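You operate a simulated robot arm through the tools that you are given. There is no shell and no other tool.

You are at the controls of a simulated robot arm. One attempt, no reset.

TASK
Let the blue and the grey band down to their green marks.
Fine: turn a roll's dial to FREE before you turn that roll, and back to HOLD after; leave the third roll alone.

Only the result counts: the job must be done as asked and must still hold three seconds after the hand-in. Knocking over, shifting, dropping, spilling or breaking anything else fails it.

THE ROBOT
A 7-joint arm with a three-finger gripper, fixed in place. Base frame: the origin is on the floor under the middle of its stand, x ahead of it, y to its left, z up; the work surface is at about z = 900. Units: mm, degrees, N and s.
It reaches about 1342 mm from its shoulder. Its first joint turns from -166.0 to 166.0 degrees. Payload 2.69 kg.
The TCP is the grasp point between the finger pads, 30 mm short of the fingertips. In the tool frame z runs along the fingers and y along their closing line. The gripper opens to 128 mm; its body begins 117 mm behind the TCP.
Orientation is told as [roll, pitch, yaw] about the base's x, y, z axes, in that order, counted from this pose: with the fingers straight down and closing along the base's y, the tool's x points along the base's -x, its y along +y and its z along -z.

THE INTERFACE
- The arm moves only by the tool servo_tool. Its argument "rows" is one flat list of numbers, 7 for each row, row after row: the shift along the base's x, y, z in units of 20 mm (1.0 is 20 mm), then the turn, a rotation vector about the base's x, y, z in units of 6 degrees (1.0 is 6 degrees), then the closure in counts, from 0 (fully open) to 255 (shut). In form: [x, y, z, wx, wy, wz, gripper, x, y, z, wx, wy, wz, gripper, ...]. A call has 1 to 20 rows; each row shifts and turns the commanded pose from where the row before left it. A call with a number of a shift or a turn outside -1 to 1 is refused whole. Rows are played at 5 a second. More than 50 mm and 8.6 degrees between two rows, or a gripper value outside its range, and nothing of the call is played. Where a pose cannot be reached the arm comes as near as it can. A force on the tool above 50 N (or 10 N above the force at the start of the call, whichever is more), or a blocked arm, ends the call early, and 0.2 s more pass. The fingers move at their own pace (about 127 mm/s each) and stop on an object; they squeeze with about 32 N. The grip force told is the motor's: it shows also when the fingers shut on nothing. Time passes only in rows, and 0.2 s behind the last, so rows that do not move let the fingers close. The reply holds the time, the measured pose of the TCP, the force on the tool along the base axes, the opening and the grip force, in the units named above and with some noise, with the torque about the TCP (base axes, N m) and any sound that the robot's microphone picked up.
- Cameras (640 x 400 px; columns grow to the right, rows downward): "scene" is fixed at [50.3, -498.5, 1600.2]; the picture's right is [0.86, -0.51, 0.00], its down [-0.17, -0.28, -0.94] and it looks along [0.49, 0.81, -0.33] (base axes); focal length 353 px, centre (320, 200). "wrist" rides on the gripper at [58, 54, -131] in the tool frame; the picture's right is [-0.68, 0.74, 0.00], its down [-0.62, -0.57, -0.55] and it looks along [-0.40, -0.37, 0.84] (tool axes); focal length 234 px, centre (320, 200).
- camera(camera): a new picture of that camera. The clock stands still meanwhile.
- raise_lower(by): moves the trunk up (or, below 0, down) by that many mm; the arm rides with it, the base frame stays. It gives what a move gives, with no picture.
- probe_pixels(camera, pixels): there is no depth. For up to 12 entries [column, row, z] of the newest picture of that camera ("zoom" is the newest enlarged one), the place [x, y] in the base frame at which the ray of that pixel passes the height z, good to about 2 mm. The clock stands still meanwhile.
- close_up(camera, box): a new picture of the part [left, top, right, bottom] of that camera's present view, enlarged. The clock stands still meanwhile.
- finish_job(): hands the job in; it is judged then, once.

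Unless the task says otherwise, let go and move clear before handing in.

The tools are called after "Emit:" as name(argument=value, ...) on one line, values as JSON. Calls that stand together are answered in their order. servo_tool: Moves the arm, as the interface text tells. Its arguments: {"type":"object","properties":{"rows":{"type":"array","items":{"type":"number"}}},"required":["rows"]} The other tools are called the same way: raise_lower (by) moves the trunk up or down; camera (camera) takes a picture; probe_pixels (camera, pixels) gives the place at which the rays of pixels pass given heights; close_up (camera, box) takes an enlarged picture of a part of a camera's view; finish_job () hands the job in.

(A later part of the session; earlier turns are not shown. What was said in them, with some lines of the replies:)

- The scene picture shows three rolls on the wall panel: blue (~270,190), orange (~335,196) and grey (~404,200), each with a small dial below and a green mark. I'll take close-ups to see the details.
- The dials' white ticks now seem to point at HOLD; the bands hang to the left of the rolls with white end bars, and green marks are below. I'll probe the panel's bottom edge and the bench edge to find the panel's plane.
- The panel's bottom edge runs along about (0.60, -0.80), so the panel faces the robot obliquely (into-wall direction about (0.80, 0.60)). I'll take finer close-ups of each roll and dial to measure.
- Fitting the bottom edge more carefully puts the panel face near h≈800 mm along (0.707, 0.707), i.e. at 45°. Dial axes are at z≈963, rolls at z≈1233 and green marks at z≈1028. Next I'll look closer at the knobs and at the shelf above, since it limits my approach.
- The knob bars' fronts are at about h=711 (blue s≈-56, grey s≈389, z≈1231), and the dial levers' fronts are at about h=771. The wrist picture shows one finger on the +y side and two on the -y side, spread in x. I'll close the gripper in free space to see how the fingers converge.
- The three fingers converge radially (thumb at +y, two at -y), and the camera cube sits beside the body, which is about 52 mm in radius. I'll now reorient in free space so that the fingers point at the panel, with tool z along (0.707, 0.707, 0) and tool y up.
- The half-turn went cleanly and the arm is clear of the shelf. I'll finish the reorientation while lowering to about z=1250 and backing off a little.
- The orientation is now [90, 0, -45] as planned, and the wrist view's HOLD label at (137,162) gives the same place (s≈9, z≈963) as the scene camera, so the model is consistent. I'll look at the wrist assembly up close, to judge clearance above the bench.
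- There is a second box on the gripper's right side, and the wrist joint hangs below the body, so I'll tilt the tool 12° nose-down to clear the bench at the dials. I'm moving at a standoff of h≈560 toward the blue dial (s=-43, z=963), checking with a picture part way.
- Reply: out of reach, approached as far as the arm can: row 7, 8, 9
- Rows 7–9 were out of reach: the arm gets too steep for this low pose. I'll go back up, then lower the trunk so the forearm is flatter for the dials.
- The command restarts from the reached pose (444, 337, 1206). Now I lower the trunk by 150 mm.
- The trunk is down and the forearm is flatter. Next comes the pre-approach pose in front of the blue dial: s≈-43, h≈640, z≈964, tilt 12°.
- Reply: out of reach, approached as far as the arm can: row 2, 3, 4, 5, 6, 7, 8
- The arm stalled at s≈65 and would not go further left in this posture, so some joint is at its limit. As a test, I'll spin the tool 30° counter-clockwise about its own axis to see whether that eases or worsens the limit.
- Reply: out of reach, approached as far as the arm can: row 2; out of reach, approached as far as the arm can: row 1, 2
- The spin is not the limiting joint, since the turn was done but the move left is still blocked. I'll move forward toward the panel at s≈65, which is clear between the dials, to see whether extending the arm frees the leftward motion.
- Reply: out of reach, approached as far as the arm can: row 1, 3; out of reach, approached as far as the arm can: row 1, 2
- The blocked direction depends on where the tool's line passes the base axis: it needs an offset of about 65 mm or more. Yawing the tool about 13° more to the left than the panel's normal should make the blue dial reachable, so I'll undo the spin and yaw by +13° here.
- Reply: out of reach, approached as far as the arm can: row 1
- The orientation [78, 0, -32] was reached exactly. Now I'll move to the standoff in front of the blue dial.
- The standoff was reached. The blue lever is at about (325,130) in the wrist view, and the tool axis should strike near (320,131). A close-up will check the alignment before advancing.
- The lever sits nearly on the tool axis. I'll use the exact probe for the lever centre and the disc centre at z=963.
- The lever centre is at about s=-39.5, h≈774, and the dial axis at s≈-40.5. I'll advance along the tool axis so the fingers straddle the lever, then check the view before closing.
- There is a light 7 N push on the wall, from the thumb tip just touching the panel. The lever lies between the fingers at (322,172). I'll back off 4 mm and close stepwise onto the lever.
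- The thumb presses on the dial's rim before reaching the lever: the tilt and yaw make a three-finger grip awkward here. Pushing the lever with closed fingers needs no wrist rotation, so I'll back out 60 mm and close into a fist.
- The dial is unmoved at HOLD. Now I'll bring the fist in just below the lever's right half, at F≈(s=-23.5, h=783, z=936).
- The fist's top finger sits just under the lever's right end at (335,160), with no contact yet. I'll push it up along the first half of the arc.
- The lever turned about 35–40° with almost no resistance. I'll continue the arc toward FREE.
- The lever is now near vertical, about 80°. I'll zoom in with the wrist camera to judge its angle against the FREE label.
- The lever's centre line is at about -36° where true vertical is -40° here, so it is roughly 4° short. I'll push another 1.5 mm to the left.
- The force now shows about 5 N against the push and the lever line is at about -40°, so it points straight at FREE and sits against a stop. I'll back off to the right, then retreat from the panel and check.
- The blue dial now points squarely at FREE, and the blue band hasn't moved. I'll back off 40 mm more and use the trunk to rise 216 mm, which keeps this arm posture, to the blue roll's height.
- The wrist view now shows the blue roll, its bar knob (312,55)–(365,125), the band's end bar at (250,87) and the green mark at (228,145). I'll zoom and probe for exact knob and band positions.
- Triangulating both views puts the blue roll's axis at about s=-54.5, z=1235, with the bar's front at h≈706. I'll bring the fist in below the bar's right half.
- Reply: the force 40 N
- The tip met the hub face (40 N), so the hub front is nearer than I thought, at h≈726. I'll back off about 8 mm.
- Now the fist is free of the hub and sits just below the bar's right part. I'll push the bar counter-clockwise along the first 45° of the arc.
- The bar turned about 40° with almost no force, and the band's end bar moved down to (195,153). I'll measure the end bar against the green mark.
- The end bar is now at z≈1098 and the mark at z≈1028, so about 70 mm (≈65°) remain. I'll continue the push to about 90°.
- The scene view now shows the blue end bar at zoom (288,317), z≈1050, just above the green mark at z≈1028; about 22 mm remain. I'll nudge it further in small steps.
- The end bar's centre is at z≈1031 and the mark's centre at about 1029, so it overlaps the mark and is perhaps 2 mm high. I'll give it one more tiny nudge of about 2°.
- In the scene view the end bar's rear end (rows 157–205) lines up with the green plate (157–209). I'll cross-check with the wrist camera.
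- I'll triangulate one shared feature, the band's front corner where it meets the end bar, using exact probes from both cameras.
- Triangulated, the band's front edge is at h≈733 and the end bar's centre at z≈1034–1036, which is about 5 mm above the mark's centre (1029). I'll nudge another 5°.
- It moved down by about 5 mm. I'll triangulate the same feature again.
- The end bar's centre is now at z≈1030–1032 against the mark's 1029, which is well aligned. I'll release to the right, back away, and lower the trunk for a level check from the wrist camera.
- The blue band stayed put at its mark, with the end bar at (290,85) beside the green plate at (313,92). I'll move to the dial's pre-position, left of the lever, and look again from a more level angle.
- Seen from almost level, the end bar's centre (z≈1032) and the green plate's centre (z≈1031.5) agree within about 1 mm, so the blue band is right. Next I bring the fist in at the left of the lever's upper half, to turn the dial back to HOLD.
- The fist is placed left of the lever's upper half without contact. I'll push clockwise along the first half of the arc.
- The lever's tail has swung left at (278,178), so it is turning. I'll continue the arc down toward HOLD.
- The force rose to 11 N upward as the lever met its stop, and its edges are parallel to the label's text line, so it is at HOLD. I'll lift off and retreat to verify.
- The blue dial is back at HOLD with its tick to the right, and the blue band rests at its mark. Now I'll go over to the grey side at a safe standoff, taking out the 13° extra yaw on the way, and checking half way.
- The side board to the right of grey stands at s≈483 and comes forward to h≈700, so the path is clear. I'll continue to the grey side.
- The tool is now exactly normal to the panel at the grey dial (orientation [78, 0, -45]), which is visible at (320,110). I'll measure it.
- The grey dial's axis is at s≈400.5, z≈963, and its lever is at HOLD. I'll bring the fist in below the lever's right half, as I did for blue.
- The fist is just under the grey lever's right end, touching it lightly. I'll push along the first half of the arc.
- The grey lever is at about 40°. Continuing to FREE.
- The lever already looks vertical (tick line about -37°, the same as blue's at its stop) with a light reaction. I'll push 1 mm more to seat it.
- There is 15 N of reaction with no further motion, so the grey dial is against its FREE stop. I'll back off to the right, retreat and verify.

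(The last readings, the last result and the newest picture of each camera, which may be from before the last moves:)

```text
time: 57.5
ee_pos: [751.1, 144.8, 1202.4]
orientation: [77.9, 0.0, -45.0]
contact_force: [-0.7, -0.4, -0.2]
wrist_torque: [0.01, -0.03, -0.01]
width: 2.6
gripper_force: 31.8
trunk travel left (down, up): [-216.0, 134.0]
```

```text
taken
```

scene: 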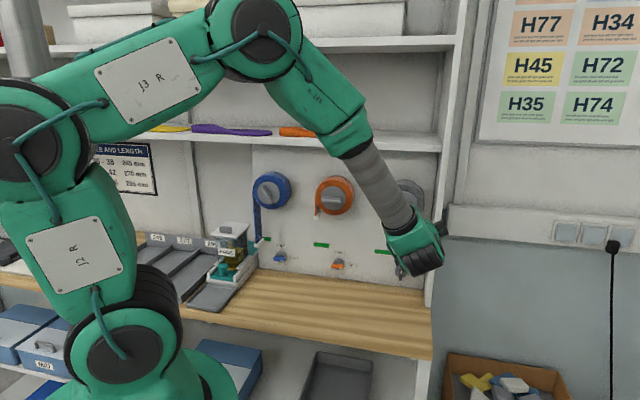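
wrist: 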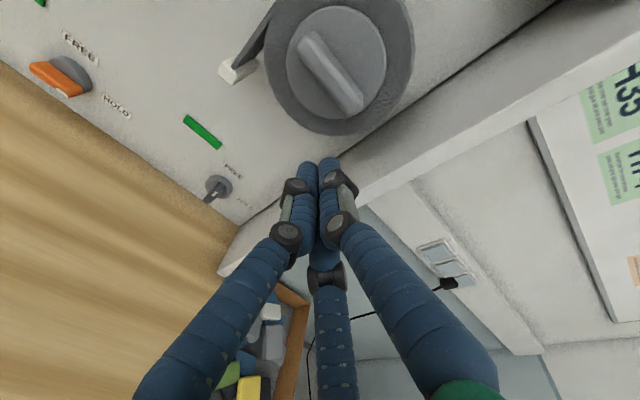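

The grey dial is at FREE, and the trunk lift brought the fist to roll height. I'll measure the grey knob in the wrist view.

Emit:
close_up(camera="wrist", box=[200, 0, 440, 150])

Emit:
close_up(camera="scene", box=[360, 160, 456, 220])

```text
2.67 times, centred on (320, 75) of wrist
```

zoom: 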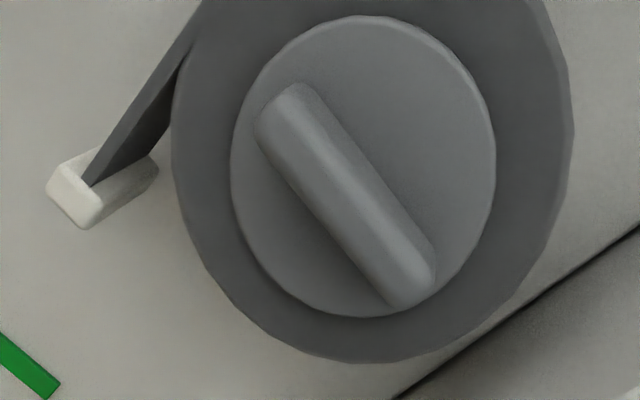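

```text
6.67 times, centred on (408, 190) of scene
```

zoom: 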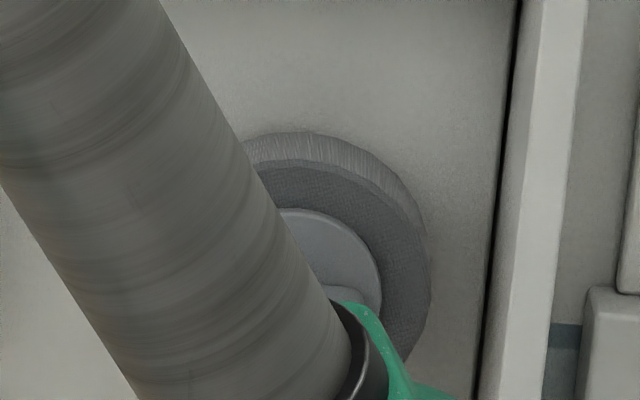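

The grey bar's centre by the same measure is at s≈386.5, z≈1236, so I take the axis as (387, 1235). I'll bring the fist in below the bar's right half.

Emit:
servo_tool(rows=[0.314, 0.68, 0.11, 0, 0, 0, 255, 0.314, 0.68, 0.11, 0, 0, 0, 255, 0.314, 0.68, 0.11, 0, 0, 0, 255, 0.314, 0.68, 0.11, 0, 0, 0, 255])

Emit:
camera(camera="wrist")

Emit:
close_up(camera="wrist", box=[200, 20, 440, 180])

```text
time: 58.5
ee_pos: [775.7, 197.6, 1210.1]
orientation: [77.8, 0.0, -44.9]
contact_force: [-2.7, -3.1, -4.5]
wrist_torque: [0.05, -0.04, -0.03]
width: 2.1
gripper_force: 32.0
trunk travel left (down, up): [-216.0, 134.0]
```

```text
taken
```

wrist: 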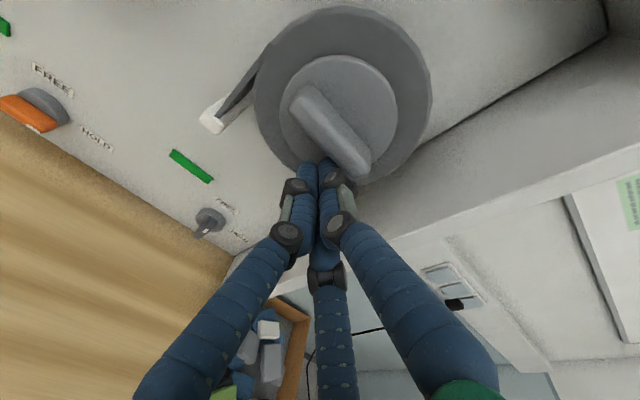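

```text
2.50 times, centred on (320, 100) of wrist
```

zoom: 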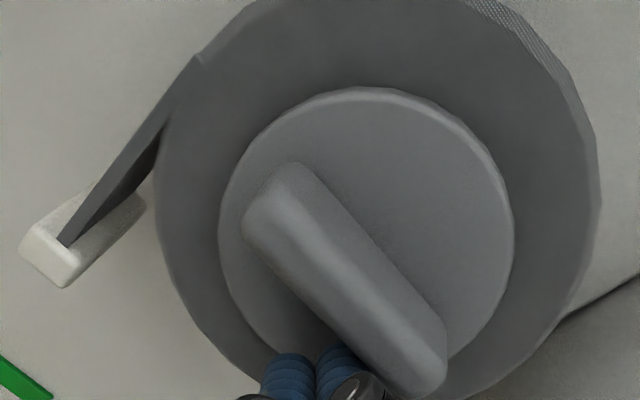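

The fist is lightly touching the hub and bar (5–6 N). I'll back off 3 mm and push along the first 45° of the arc.

Emit:
servo_tool(rows=[-0.12, -0.12, 0, 0, 0, 0, 255, 0, 0, 0.305, 0, 0, 0, 255, 0.124, -0.124, 0.2, 0, 0, 0, 255, 0.117, -0.117, 0.235, 0, 0, 0, 255, 0.085, -0.085, 0.255, 0, 0, 0, 255, 0.064, -0.064, 0.42, 0, 0, 0, 255])

Emit:
camera(camera="wrist")

Emit:
camera(camera="scene")

```text
time: 59.9
ee_pos: [781.6, 189.3, 1239.6]
orientation: [78.1, 0.0, -44.8]
contact_force: [0.4, 0.1, -0.3]
wrist_torque: [0.02, -0.01, 0.0]
width: 2.4
gripper_force: 30.7
trunk travel left (down, up): [-216.0, 134.0]
```

```text
taken
```

wrist: 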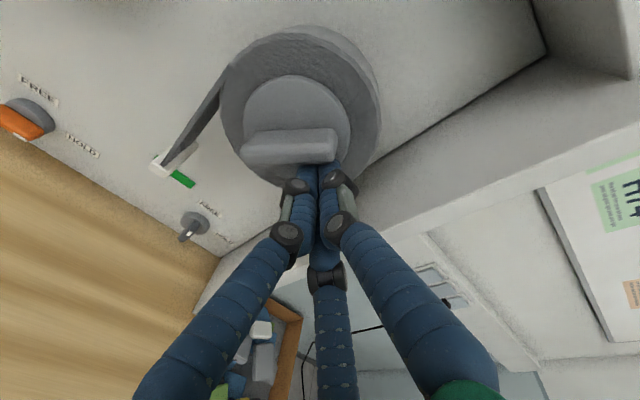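

```text
taken
```

scene: 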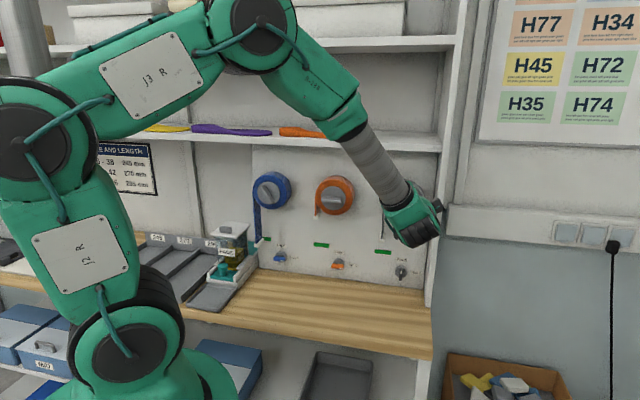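

The grey bar is at about 45° and the band is coming down. I'll zoom the scene view on its end bar.

Emit:
close_up(camera="scene", box=[352, 205, 416, 265])

Emit:
close_up(camera="wrist", box=[130, 90, 258, 200])

```text
6.67 times, centred on (384, 235) of scene
```

zoom: 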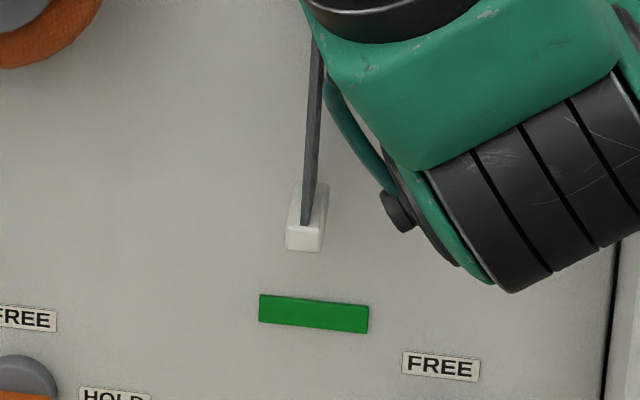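

```text
3.64 times, centred on (194, 145) of wrist
```

zoom: 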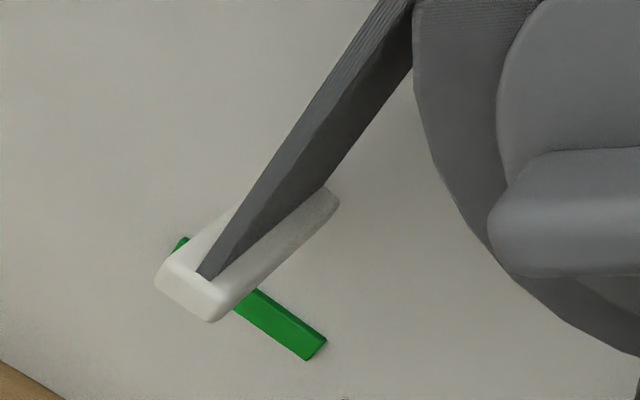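

The grey end bar is at z≈1102, so about 73 mm remain. I'll continue to about 90°.

Emit:
servo_tool(rows=[0.007, -0.007, 0.365, 0, 0, 0, 255, -0.085, 0.085, 0.405, 0, 0, 0, 255, -0.163, 0.163, 0.36, 0, 0, 0, 255])

Emit:
close_up(camera="scene", box=[352, 205, 416, 265])

Emit:
camera(camera="wrist")

```text
time: 60.6
ee_pos: [777.3, 193.3, 1263.3]
orientation: [78.0, 0.0, -45.0]
contact_force: [-0.2, -0.3, -0.3]
wrist_torque: [0.0, 0.0, -0.01]
width: 2.1
gripper_force: 31.1
trunk travel left (down, up): [-216.0, 134.0]
```

```text
6.67 times, centred on (384, 235) of scene
```

zoom: 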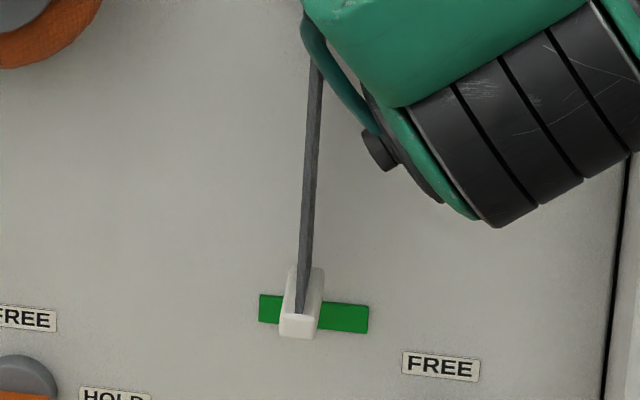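

```text
taken
```

wrist: 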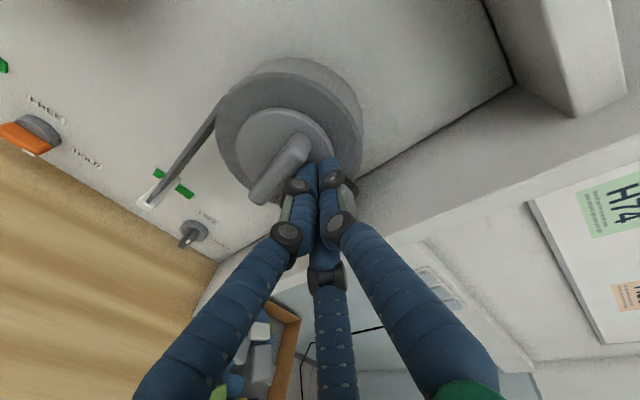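

The grey end bar is at z≈1054, and the target is about 1030. A step like blue's lowered the band about 18 mm, so I'll do the same.

Emit:
servo_tool(rows=[-0.09, 0.09, 0.12, 0, 0, 0, 255, -0.09, 0.09, 0.12, 0, 0, 0, 255, 0, 0, 0, 0, 0, 0, 255])

Emit:
close_up(camera="scene", box=[352, 205, 416, 265])

Emit:
close_up(camera="scene", box=[360, 240, 408, 270])

```text
time: 61.5
ee_pos: [773.0, 197.3, 1267.5]
orientation: [78.0, 0.0, -44.9]
contact_force: [1.1, 0.0, -0.2]
wrist_torque: [-0.05, -0.02, -0.04]
width: 2.0
gripper_force: 31.1
trunk travel left (down, up): [-216.0, 134.0]
```

```text
6.67 times, centred on (384, 235) of scene
```

zoom: 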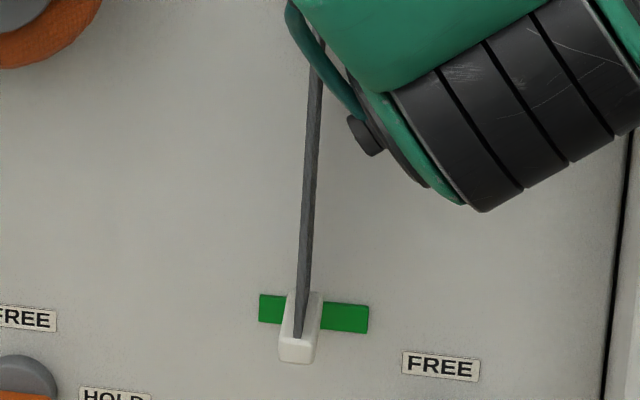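

```text
13.33 times, centred on (384, 255) of scene
```

zoom: 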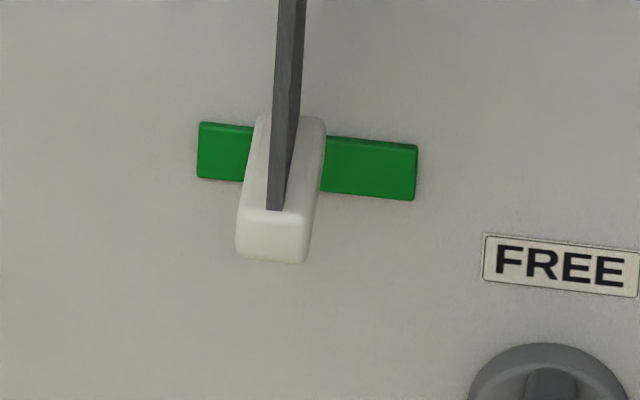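

The grey end bar is at z≈1041, and about 10 mm remain. Another smaller step.

Emit:
servo_tool(rows=[-0.06, 0.06, 0.065, 0, 0, 0, 255, -0.06, 0.06, 0.065, 0, 0, 0, 255, 0, 0, 0, 0, 0, 0, 255])

Emit:
close_up(camera="scene", box=[360, 240, 408, 270])

Emit:
camera(camera="wrist")

```text
time: 62.2
ee_pos: [771.3, 200.4, 1269.2]
orientation: [78.1, 0.0, -44.9]
contact_force: [0.6, -1.1, -0.2]
wrist_torque: [0.0, 0.02, -0.05]
width: 2.3
gripper_force: 31.3
trunk travel left (down, up): [-216.0, 134.0]
```

```text
13.33 times, centred on (384, 255) of scene
```

zoom: 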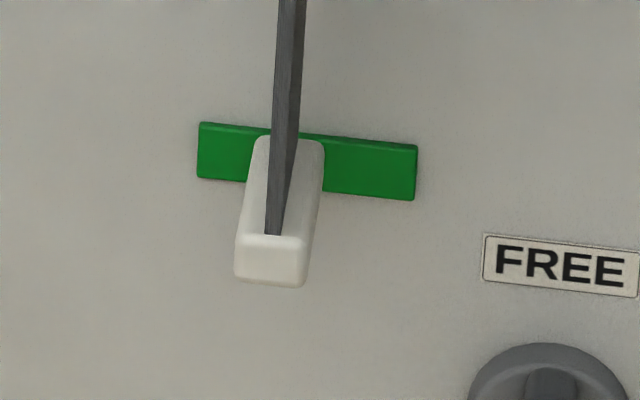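

```text
taken
```

wrist: 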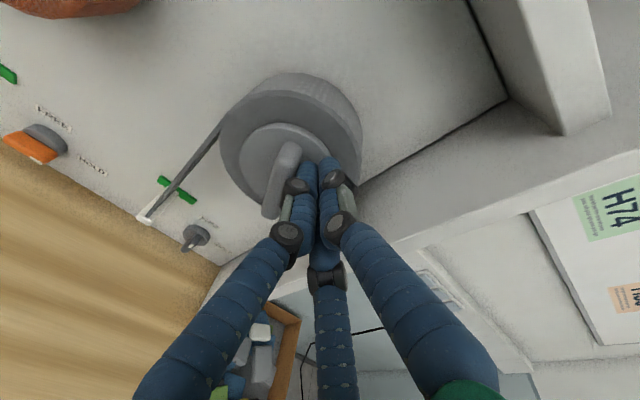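

The end bar is at z≈1034. One more nudge of about 3.5 mm.

Emit:
servo_tool(rows=[-0.064, 0.064, 0.06, 0, 0, 0, 255, 0, 0, 0, 0, 0, 0, 255])

Emit:
close_up(camera="scene", box=[360, 240, 408, 270])

```text
time: 62.9
ee_pos: [769.7, 203.0, 1270.3]
orientation: [78.0, 0.0, -44.9]
contact_force: [1.1, -1.4, -0.2]
wrist_torque: [-0.01, -0.02, 0.0]
width: 2.0
gripper_force: 31.3
trunk travel left (down, up): [-216.0, 134.0]
```

```text
13.33 times, centred on (384, 255) of scene
```

zoom: 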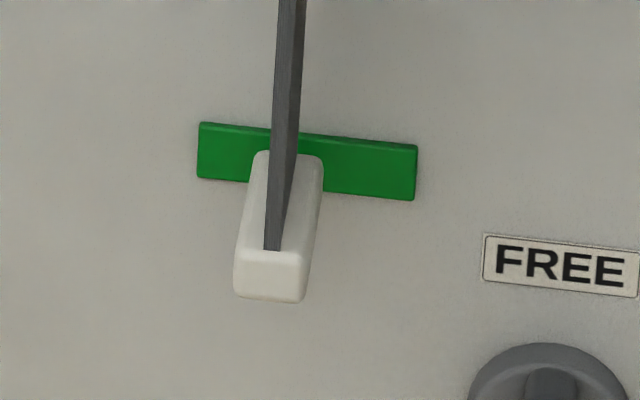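

The grey end bar's centre is now at z≈1029.6, matching its mark. I'll release to the right, back away, and lower the trunk to check from a level view.

Emit:
servo_tool(rows=[0.28, -0.28, 0, 0, 0, 0, 255, -0.7, -0.7, 0, 0, 0, 0, 255, -0.7, -0.7, 0, 0, 0, 0, 255, -0.7, -0.7, 0, 0, 0, 0, 255])

Emit:
raise_lower(by=-216)

Emit:
servo_tool(rows=[-0.38, 0.38, -0.9, 0, 0, 0, 255, -0.38, 0.38, -0.9, 0, 0, 0, 255, -0.38, 0.38, -0.9, 0, 0, 0, 255, -0.38, 0.38, -0.8, 0, 0, 0, 255])

Emit:
camera(camera="wrist")

Emit:
camera(camera="scene")

```text
time: 63.9
ee_pos: [732.8, 154.1, 1270.4]
orientation: [77.9, 0.1, -45.0]
contact_force: [0.1, 1.2, -0.1]
wrist_torque: [-0.04, 0.02, 0.01]
width: 1.8
gripper_force: 31.6
trunk travel left (down, up): [-216.0, 134.0]
```

```text
time: 66.2
ee_pos: [733.0, 154.9, 1054.6]
orientation: [78.0, 0.0, -44.9]
contact_force: [-0.1, 0.6, 0.3]
wrist_torque: [0.0, 0.0, 0.02]
width: 2.3
gripper_force: 31.4
trunk travel left (down, up): [0.0, 350.0]
```

```text
time: 67.2
ee_pos: [703.0, 184.3, 984.3]
orientation: [77.9, -0.1, -44.9]
contact_force: [0.0, -0.3, 0.1]
wrist_torque: [0.02, 0.0, 0.02]
width: 1.8
gripper_force: 31.3
trunk travel left (down, up): [0.0, 350.0]
```

```text
taken
```

wrist: 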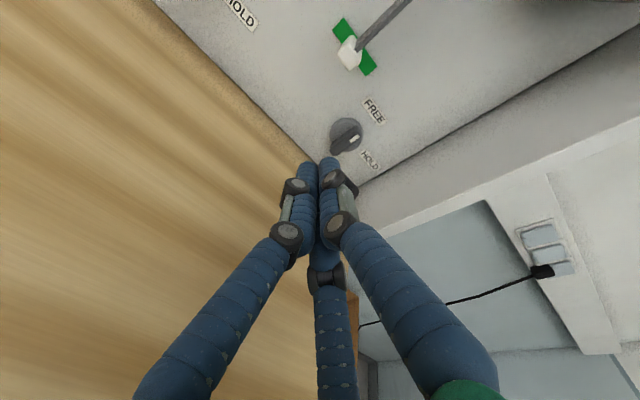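

```text
taken
```

scene: 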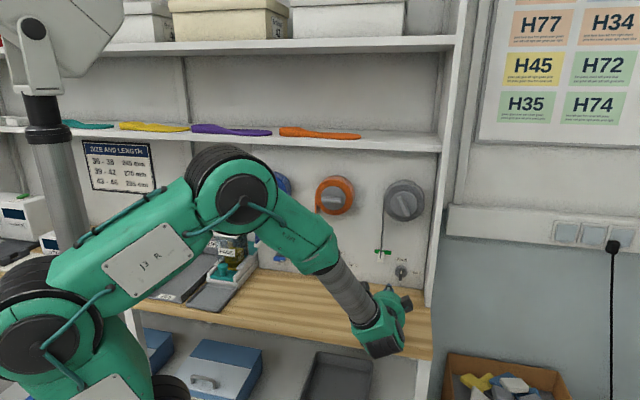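

I'll take a level-view zoom on the grey end bar and mark.

Emit:
close_up(camera="wrist", box=[290, 0, 418, 100])

Emit:
close_up(camera="scene", box=[360, 240, 408, 270])

```text
4.00 times, centred on (354, 50) of wrist
```

zoom: 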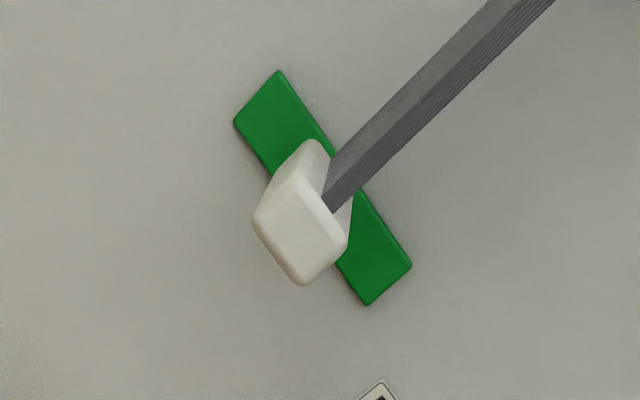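

```text
13.33 times, centred on (384, 255) of scene
```

zoom: 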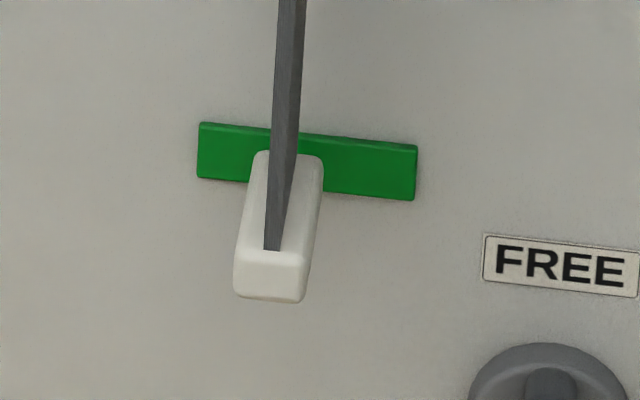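

Level view: the grey end bar's centre (z≈1030.9) matches the plate's centre (z≈1030.4). Now I'll approach the grey dial from the left of its upright lever to turn it back to HOLD.

Emit:
servo_tool(rows=[0.649, 0.59, 0, 0, 0, 0, 255, 0.649, 0.59, 0, 0, 0, 0, 255, 0.649, 0.59, 0, 0, 0, 0, 255, 0.649, 0.59, 0, 0, 0, 0, 255, 0.649, 0.59, 0, 0, 0, 0, 255, 0.649, 0.59, 0, 0, 0, 0, 255, 0.62, 0.56, 0, 0, 0, 0, 255])

Emit:
camera(camera="wrist")

Emit:
close_up(camera="scene", box=[364, 235, 444, 285])

```text
time: 68.8
ee_pos: [792.3, 266.1, 984.8]
orientation: [78.0, 0.1, -45.0]
contact_force: [0.6, 0.2, 0.7]
wrist_torque: [-0.03, 0.02, -0.01]
width: 1.9
gripper_force: 31.8
trunk travel left (down, up): [0.0, 350.0]
```

```text
taken
```

wrist: 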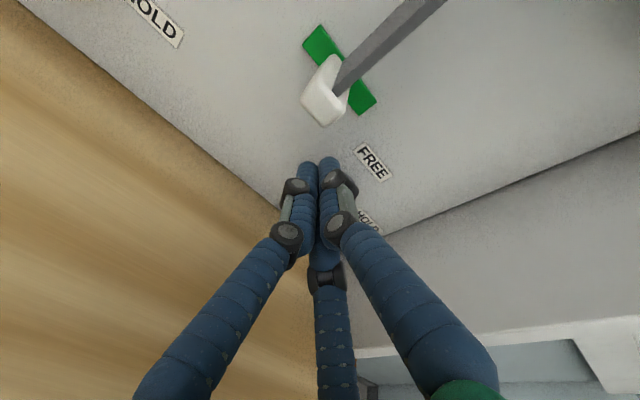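

```text
8.00 times, centred on (404, 260) of scene
```

zoom: 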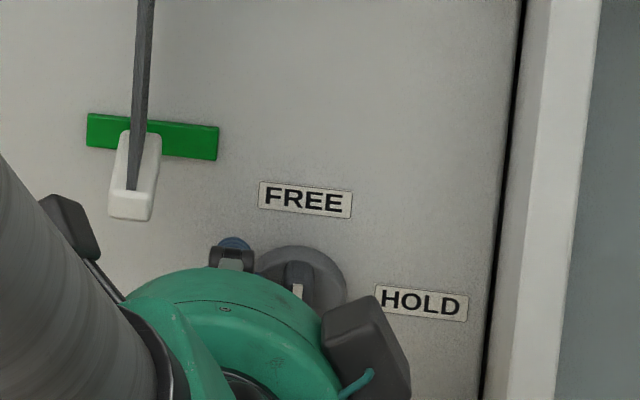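

The fist sits left of the upright grey lever, which shows at (298,280) in the zoom. I'll push it clockwise along the first half of the arc.

Emit:
servo_tool(rows=[0.296, -0.156, 0.02, 0, 0, 0, 255, 0.195, -0.195, 0.2, 0, 0, 0, 255, 0.195, -0.195, 0.175, 0, 0, 0, 255, 0.23, -0.23, 0.115, 0, 0, 0, 255, 0.247, -0.247, -0.015, 0, 0, 0, 255])

Emit:
camera(camera="wrist")

Emit:
close_up(camera="scene", box=[364, 235, 444, 285])

```text
time: 70.0
ee_pos: [816.6, 246.0, 994.5]
orientation: [78.1, 0.0, -45.0]
contact_force: [0.5, -0.7, 0.0]
wrist_torque: [-0.01, 0.01, 0.0]
width: 2.1
gripper_force: 31.1
trunk travel left (down, up): [0.0, 350.0]
```

```text
taken
```

wrist: 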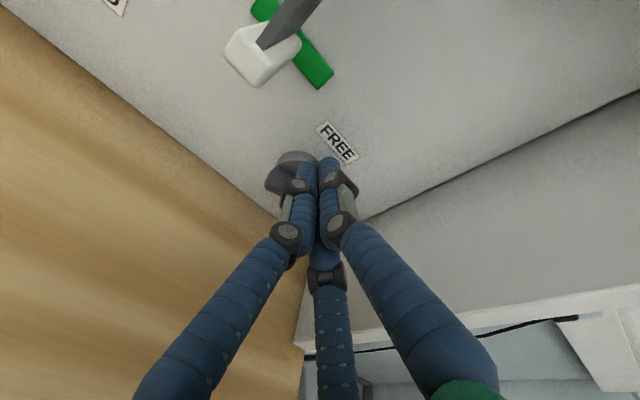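

```text
8.00 times, centred on (404, 260) of scene
```

zoom: 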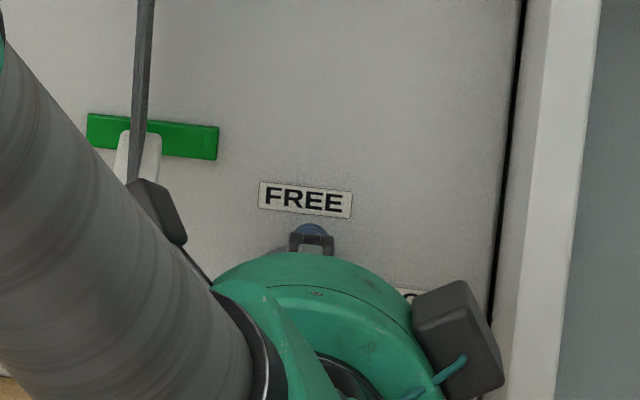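

The lever is following. I'll finish the arc down to the HOLD stop.

Emit:
servo_tool(rows=[0.212, -0.212, -0.06, 0, 0, 0, 255, 0.177, -0.177, -0.17, 0, 0, 0, 255, 0.053, -0.053, -0.13, 0, 0, 0, 255])

Emit:
close_up(camera="wrist", box=[220, 100, 380, 200])

```text
time: 70.8
ee_pos: [825.9, 236.9, 989.6]
orientation: [78.0, -0.1, -44.9]
contact_force: [-1.9, 0.6, 7.0]
wrist_torque: [0.2, -0.05, 0.13]
width: 2.2
gripper_force: 31.8
trunk travel left (down, up): [0.0, 350.0]
```

```text
4.00 times, centred on (300, 150) of wrist
```

zoom: 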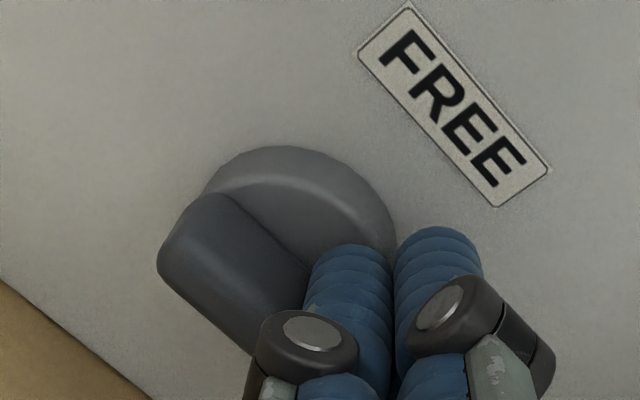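

Reaction is 7 N upward. I'll press 1 mm more to be sure the lever is on its HOLD stop.

Emit:
servo_tool(rows=[0, 0, -0.05, 0, 0, 0, 255, 0, 0, 0, 0, 0, 0, 255])

Emit:
close_up(camera="wrist", box=[220, 100, 380, 200])

```text
time: 71.3
ee_pos: [825.8, 237.4, 988.1]
orientation: [78.3, -0.1, -45.0]
contact_force: [0.8, 2.7, 16.1]
wrist_torque: [0.36, -0.22, 0.02]
width: 1.9
gripper_force: 31.9
trunk travel left (down, up): [0.0, 350.0]
```

```text
4.00 times, centred on (300, 150) of wrist
```

zoom: 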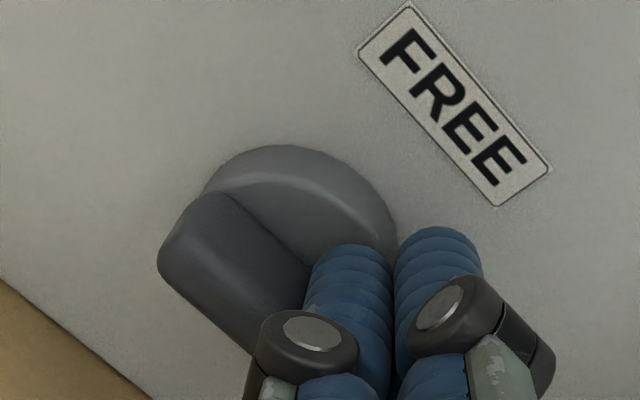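

The force went to 16 N with no further lever motion, so the grey dial is firmly on its HOLD stop. I'll lift off, retreat well clear and inspect everything.

Emit:
servo_tool(rows=[0, 0, 0.4, 0, 0, 0, 255, -0.7, -0.7, 0, 0, 0, 0, 255, -0.7, -0.7, 0, 0, 0, 0, 255, -0.7, -0.7, 0, 0, 0, 0, 255, -0.7, -0.7, 0, 0, 0, 0, 255, -0.7, -0.7, 0.5, 0, 0, 0, 255])

Emit:
camera(camera="wrist")

Emit:
close_up(camera="wrist", box=[230, 0, 390, 150])

Emit:
camera(camera="scene")

```text
time: 72.8
ee_pos: [754.3, 168.2, 1003.0]
orientation: [77.9, 0.0, -44.9]
contact_force: [0.8, 0.7, 0.5]
wrist_torque: [0.03, 0.0, 0.01]
width: 2.0
gripper_force: 31.5
trunk travel left (down, up): [0.0, 350.0]
```

```text
taken
```

wrist: 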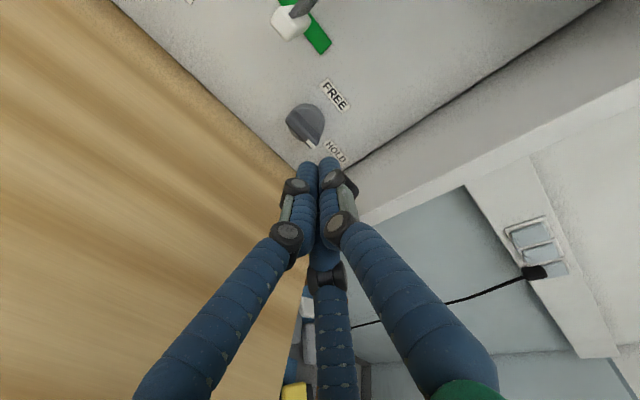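

```text
2.67 times, centred on (310, 75) of wrist
```

zoom: 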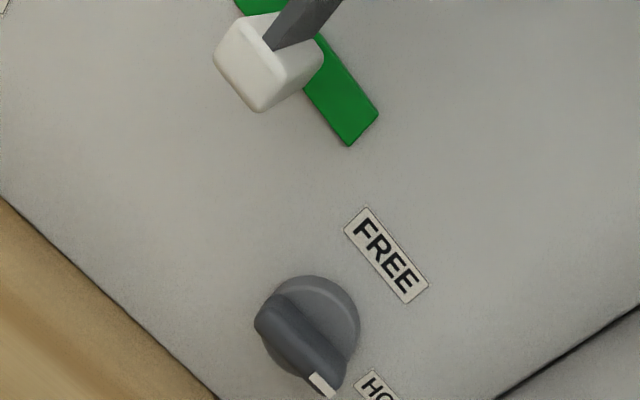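

```text
taken
```

scene: 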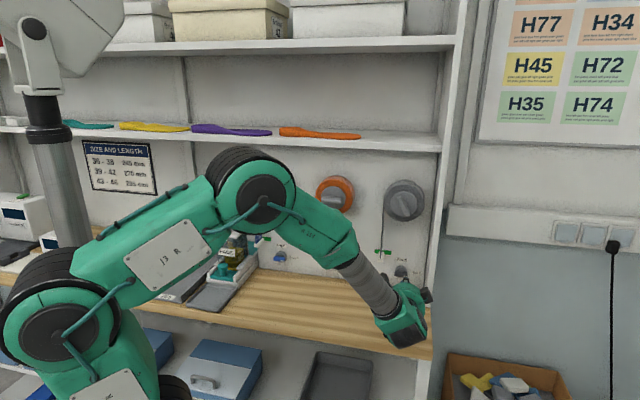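

The grey dial's tick points at HOLD and its band is at the mark. I'll back further away and raise the trunk so the scene camera can see everything for a final check.

Emit:
servo_tool(rows=[-0.7, -0.7, 0.3, 0, 0, 0, 255, -0.7, -0.7, 0.3, 0, 0, 0, 255, -0.7, -0.7, 0.3, 0, 0, 0, 200, -0.7, -0.7, 0.3, 0, 0, 0, 150])

Emit:
raise_lower(by=150)

Emit:
camera(camera="scene")

Emit:
close_up(camera="scene", box=[240, 165, 340, 280])

Emit:
close_up(camera="scene", box=[340, 170, 440, 290])

```text
time: 73.8
ee_pos: [700.3, 109.9, 1029.0]
orientation: [78.0, 0.1, -44.9]
contact_force: [0.3, -0.1, -0.5]
wrist_torque: [0.0, -0.03, -0.01]
width: 52.9
gripper_force: 0.0
trunk travel left (down, up): [0.0, 350.0]
```

```text
time: 75.5
ee_pos: [698.8, 111.2, 1178.3]
orientation: [78.0, 0.0, -45.0]
contact_force: [0.2, 1.4, 0.3]
wrist_torque: [0.01, -0.02, 0.0]
width: 52.8
gripper_force: 0.0
trunk travel left (down, up): [-150.0, 200.0]
```

```text
taken
```

scene: 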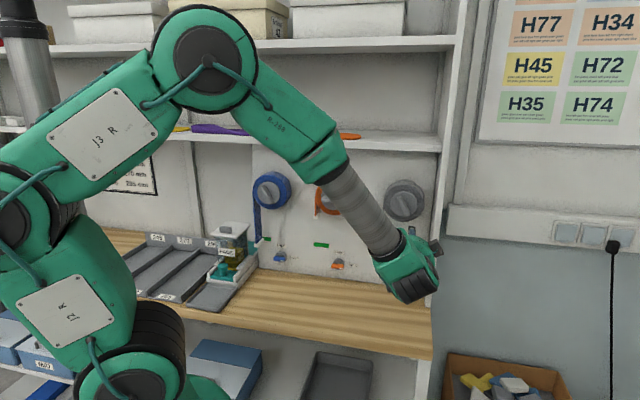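

```text
3.48 times, centred on (290, 222) of scene
```

zoom: 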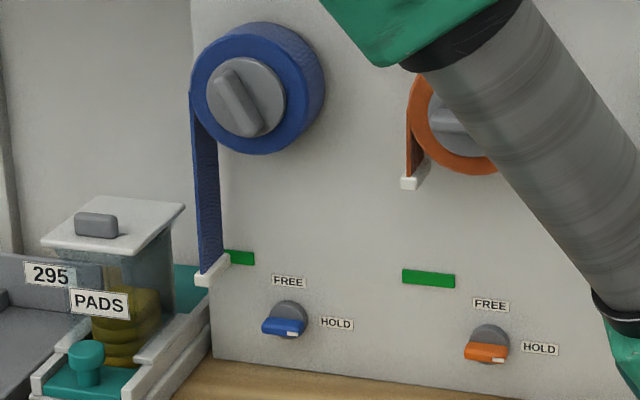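

```text
3.33 times, centred on (390, 230) of scene
```

zoom: 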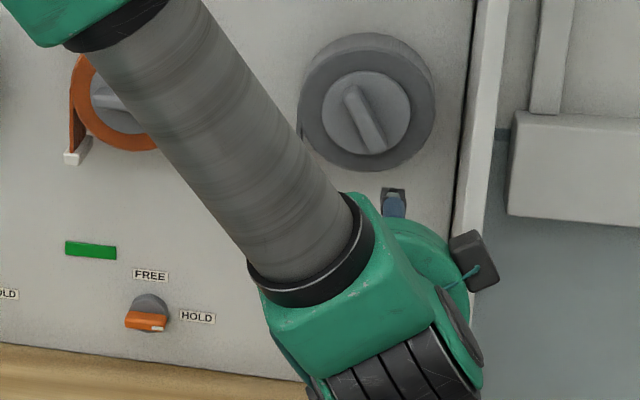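

Blue and orange look right: blue's band is at its mark with the dial at HOLD, and orange is untouched. I'll verify that blue hasn't crept, and view grey through the wrist camera.

Emit:
close_up(camera="scene", box=[242, 225, 290, 255])

Emit:
camera(camera="wrist")

Emit:
raise_lower(by=180)

Emit:
camera(camera="scene")

Emit:
close_up(camera="scene", box=[345, 180, 445, 290])

```text
13.33 times, centred on (266, 240) of scene
```

zoom: 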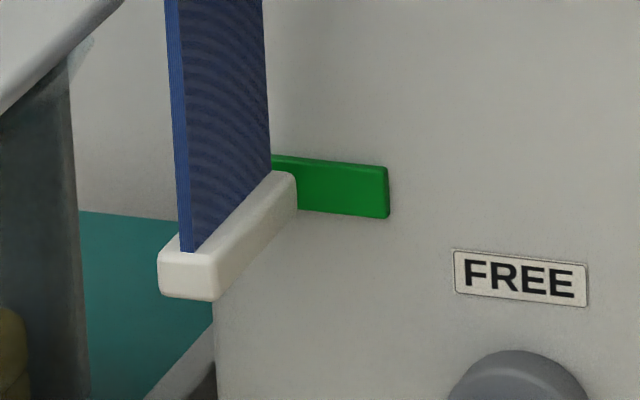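

```text
taken
```

wrist: 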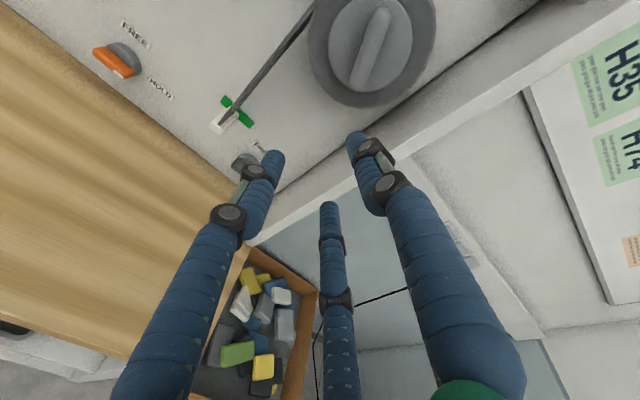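

```text
time: 77.5
ee_pos: [698.8, 110.2, 1358.6]
orientation: [77.9, 0.0, -45.0]
contact_force: [-0.3, 0.0, 0.5]
wrist_torque: [0.01, 0.01, -0.02]
width: 52.6
gripper_force: 0.0
trunk travel left (down, up): [-330.0, 20.0]
```

```text
taken
```

scene: 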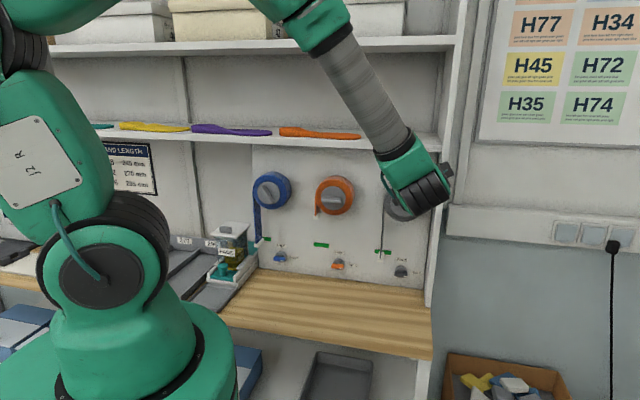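

```text
3.64 times, centred on (395, 235) of scene
```

zoom: 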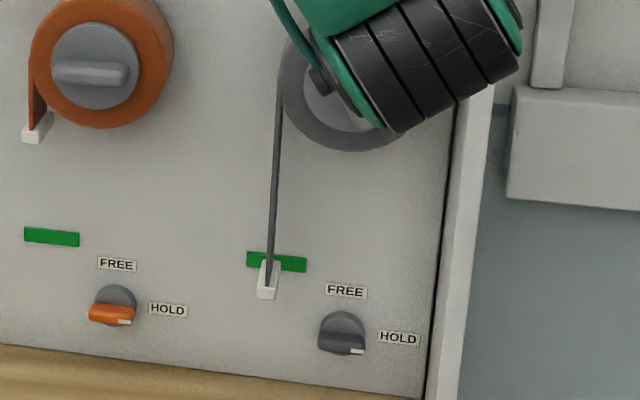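

Everything is in place: all three dials show their tick at HOLD, the blue and grey end bars are at their green marks, and orange is unmoved. One last fine check of grey before handing in.

Emit:
close_up(camera="scene", box=[360, 240, 408, 270])

Emit:
close_up(camera="scene", box=[262, 238, 302, 268])

```text
13.33 times, centred on (384, 255) of scene
```

zoom: 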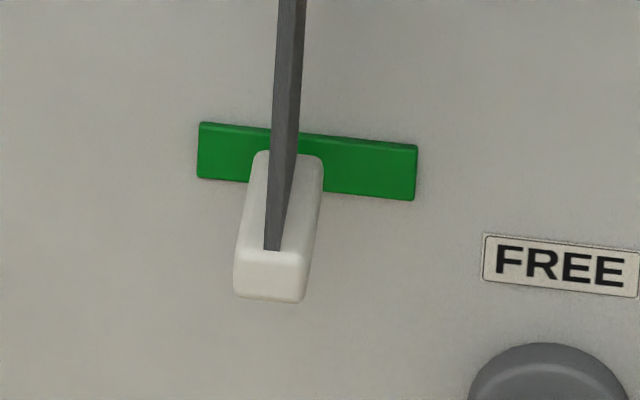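

```text
13.33 times, centred on (282, 253) of scene
```

zoom: 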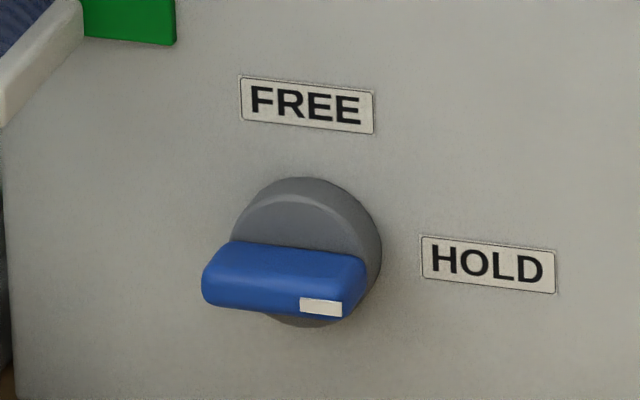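

The grey end bar is unchanged at its mark (rows 251–303), and the blue dial looks exactly as it did at the start, at HOLD. The arm is clear, so I hand in the job.

Emit:
finish_job()

```text
The job is handed in.
```

The blue and grey bands are both down at their green marks, and I handed the job in. In the last pictures, each end bar's centre was within about 1 mm of its mark's centre, by my measurement.

- **Dials:** I turned each dial to FREE before turning its roll, then back to HOLD against its stop. Neither band has moved since.
- **Orange roll:** I left it alone. Its dial is still at HOLD and its band has not moved.
- **How it was done:** the fingers couldn't grip the blue dial's lever cleanly, so I pushed the levers and roll bars round with the gripper closed.
- **Contact on the way:** while positioning, the fingers touched the panel and the blue dial's rim lightly and pressed once on the blue roll's hub at about 40 N. Nothing looked shifted or damaged in the pictures afterwards.

The arm was backed well clear before the hand-in.
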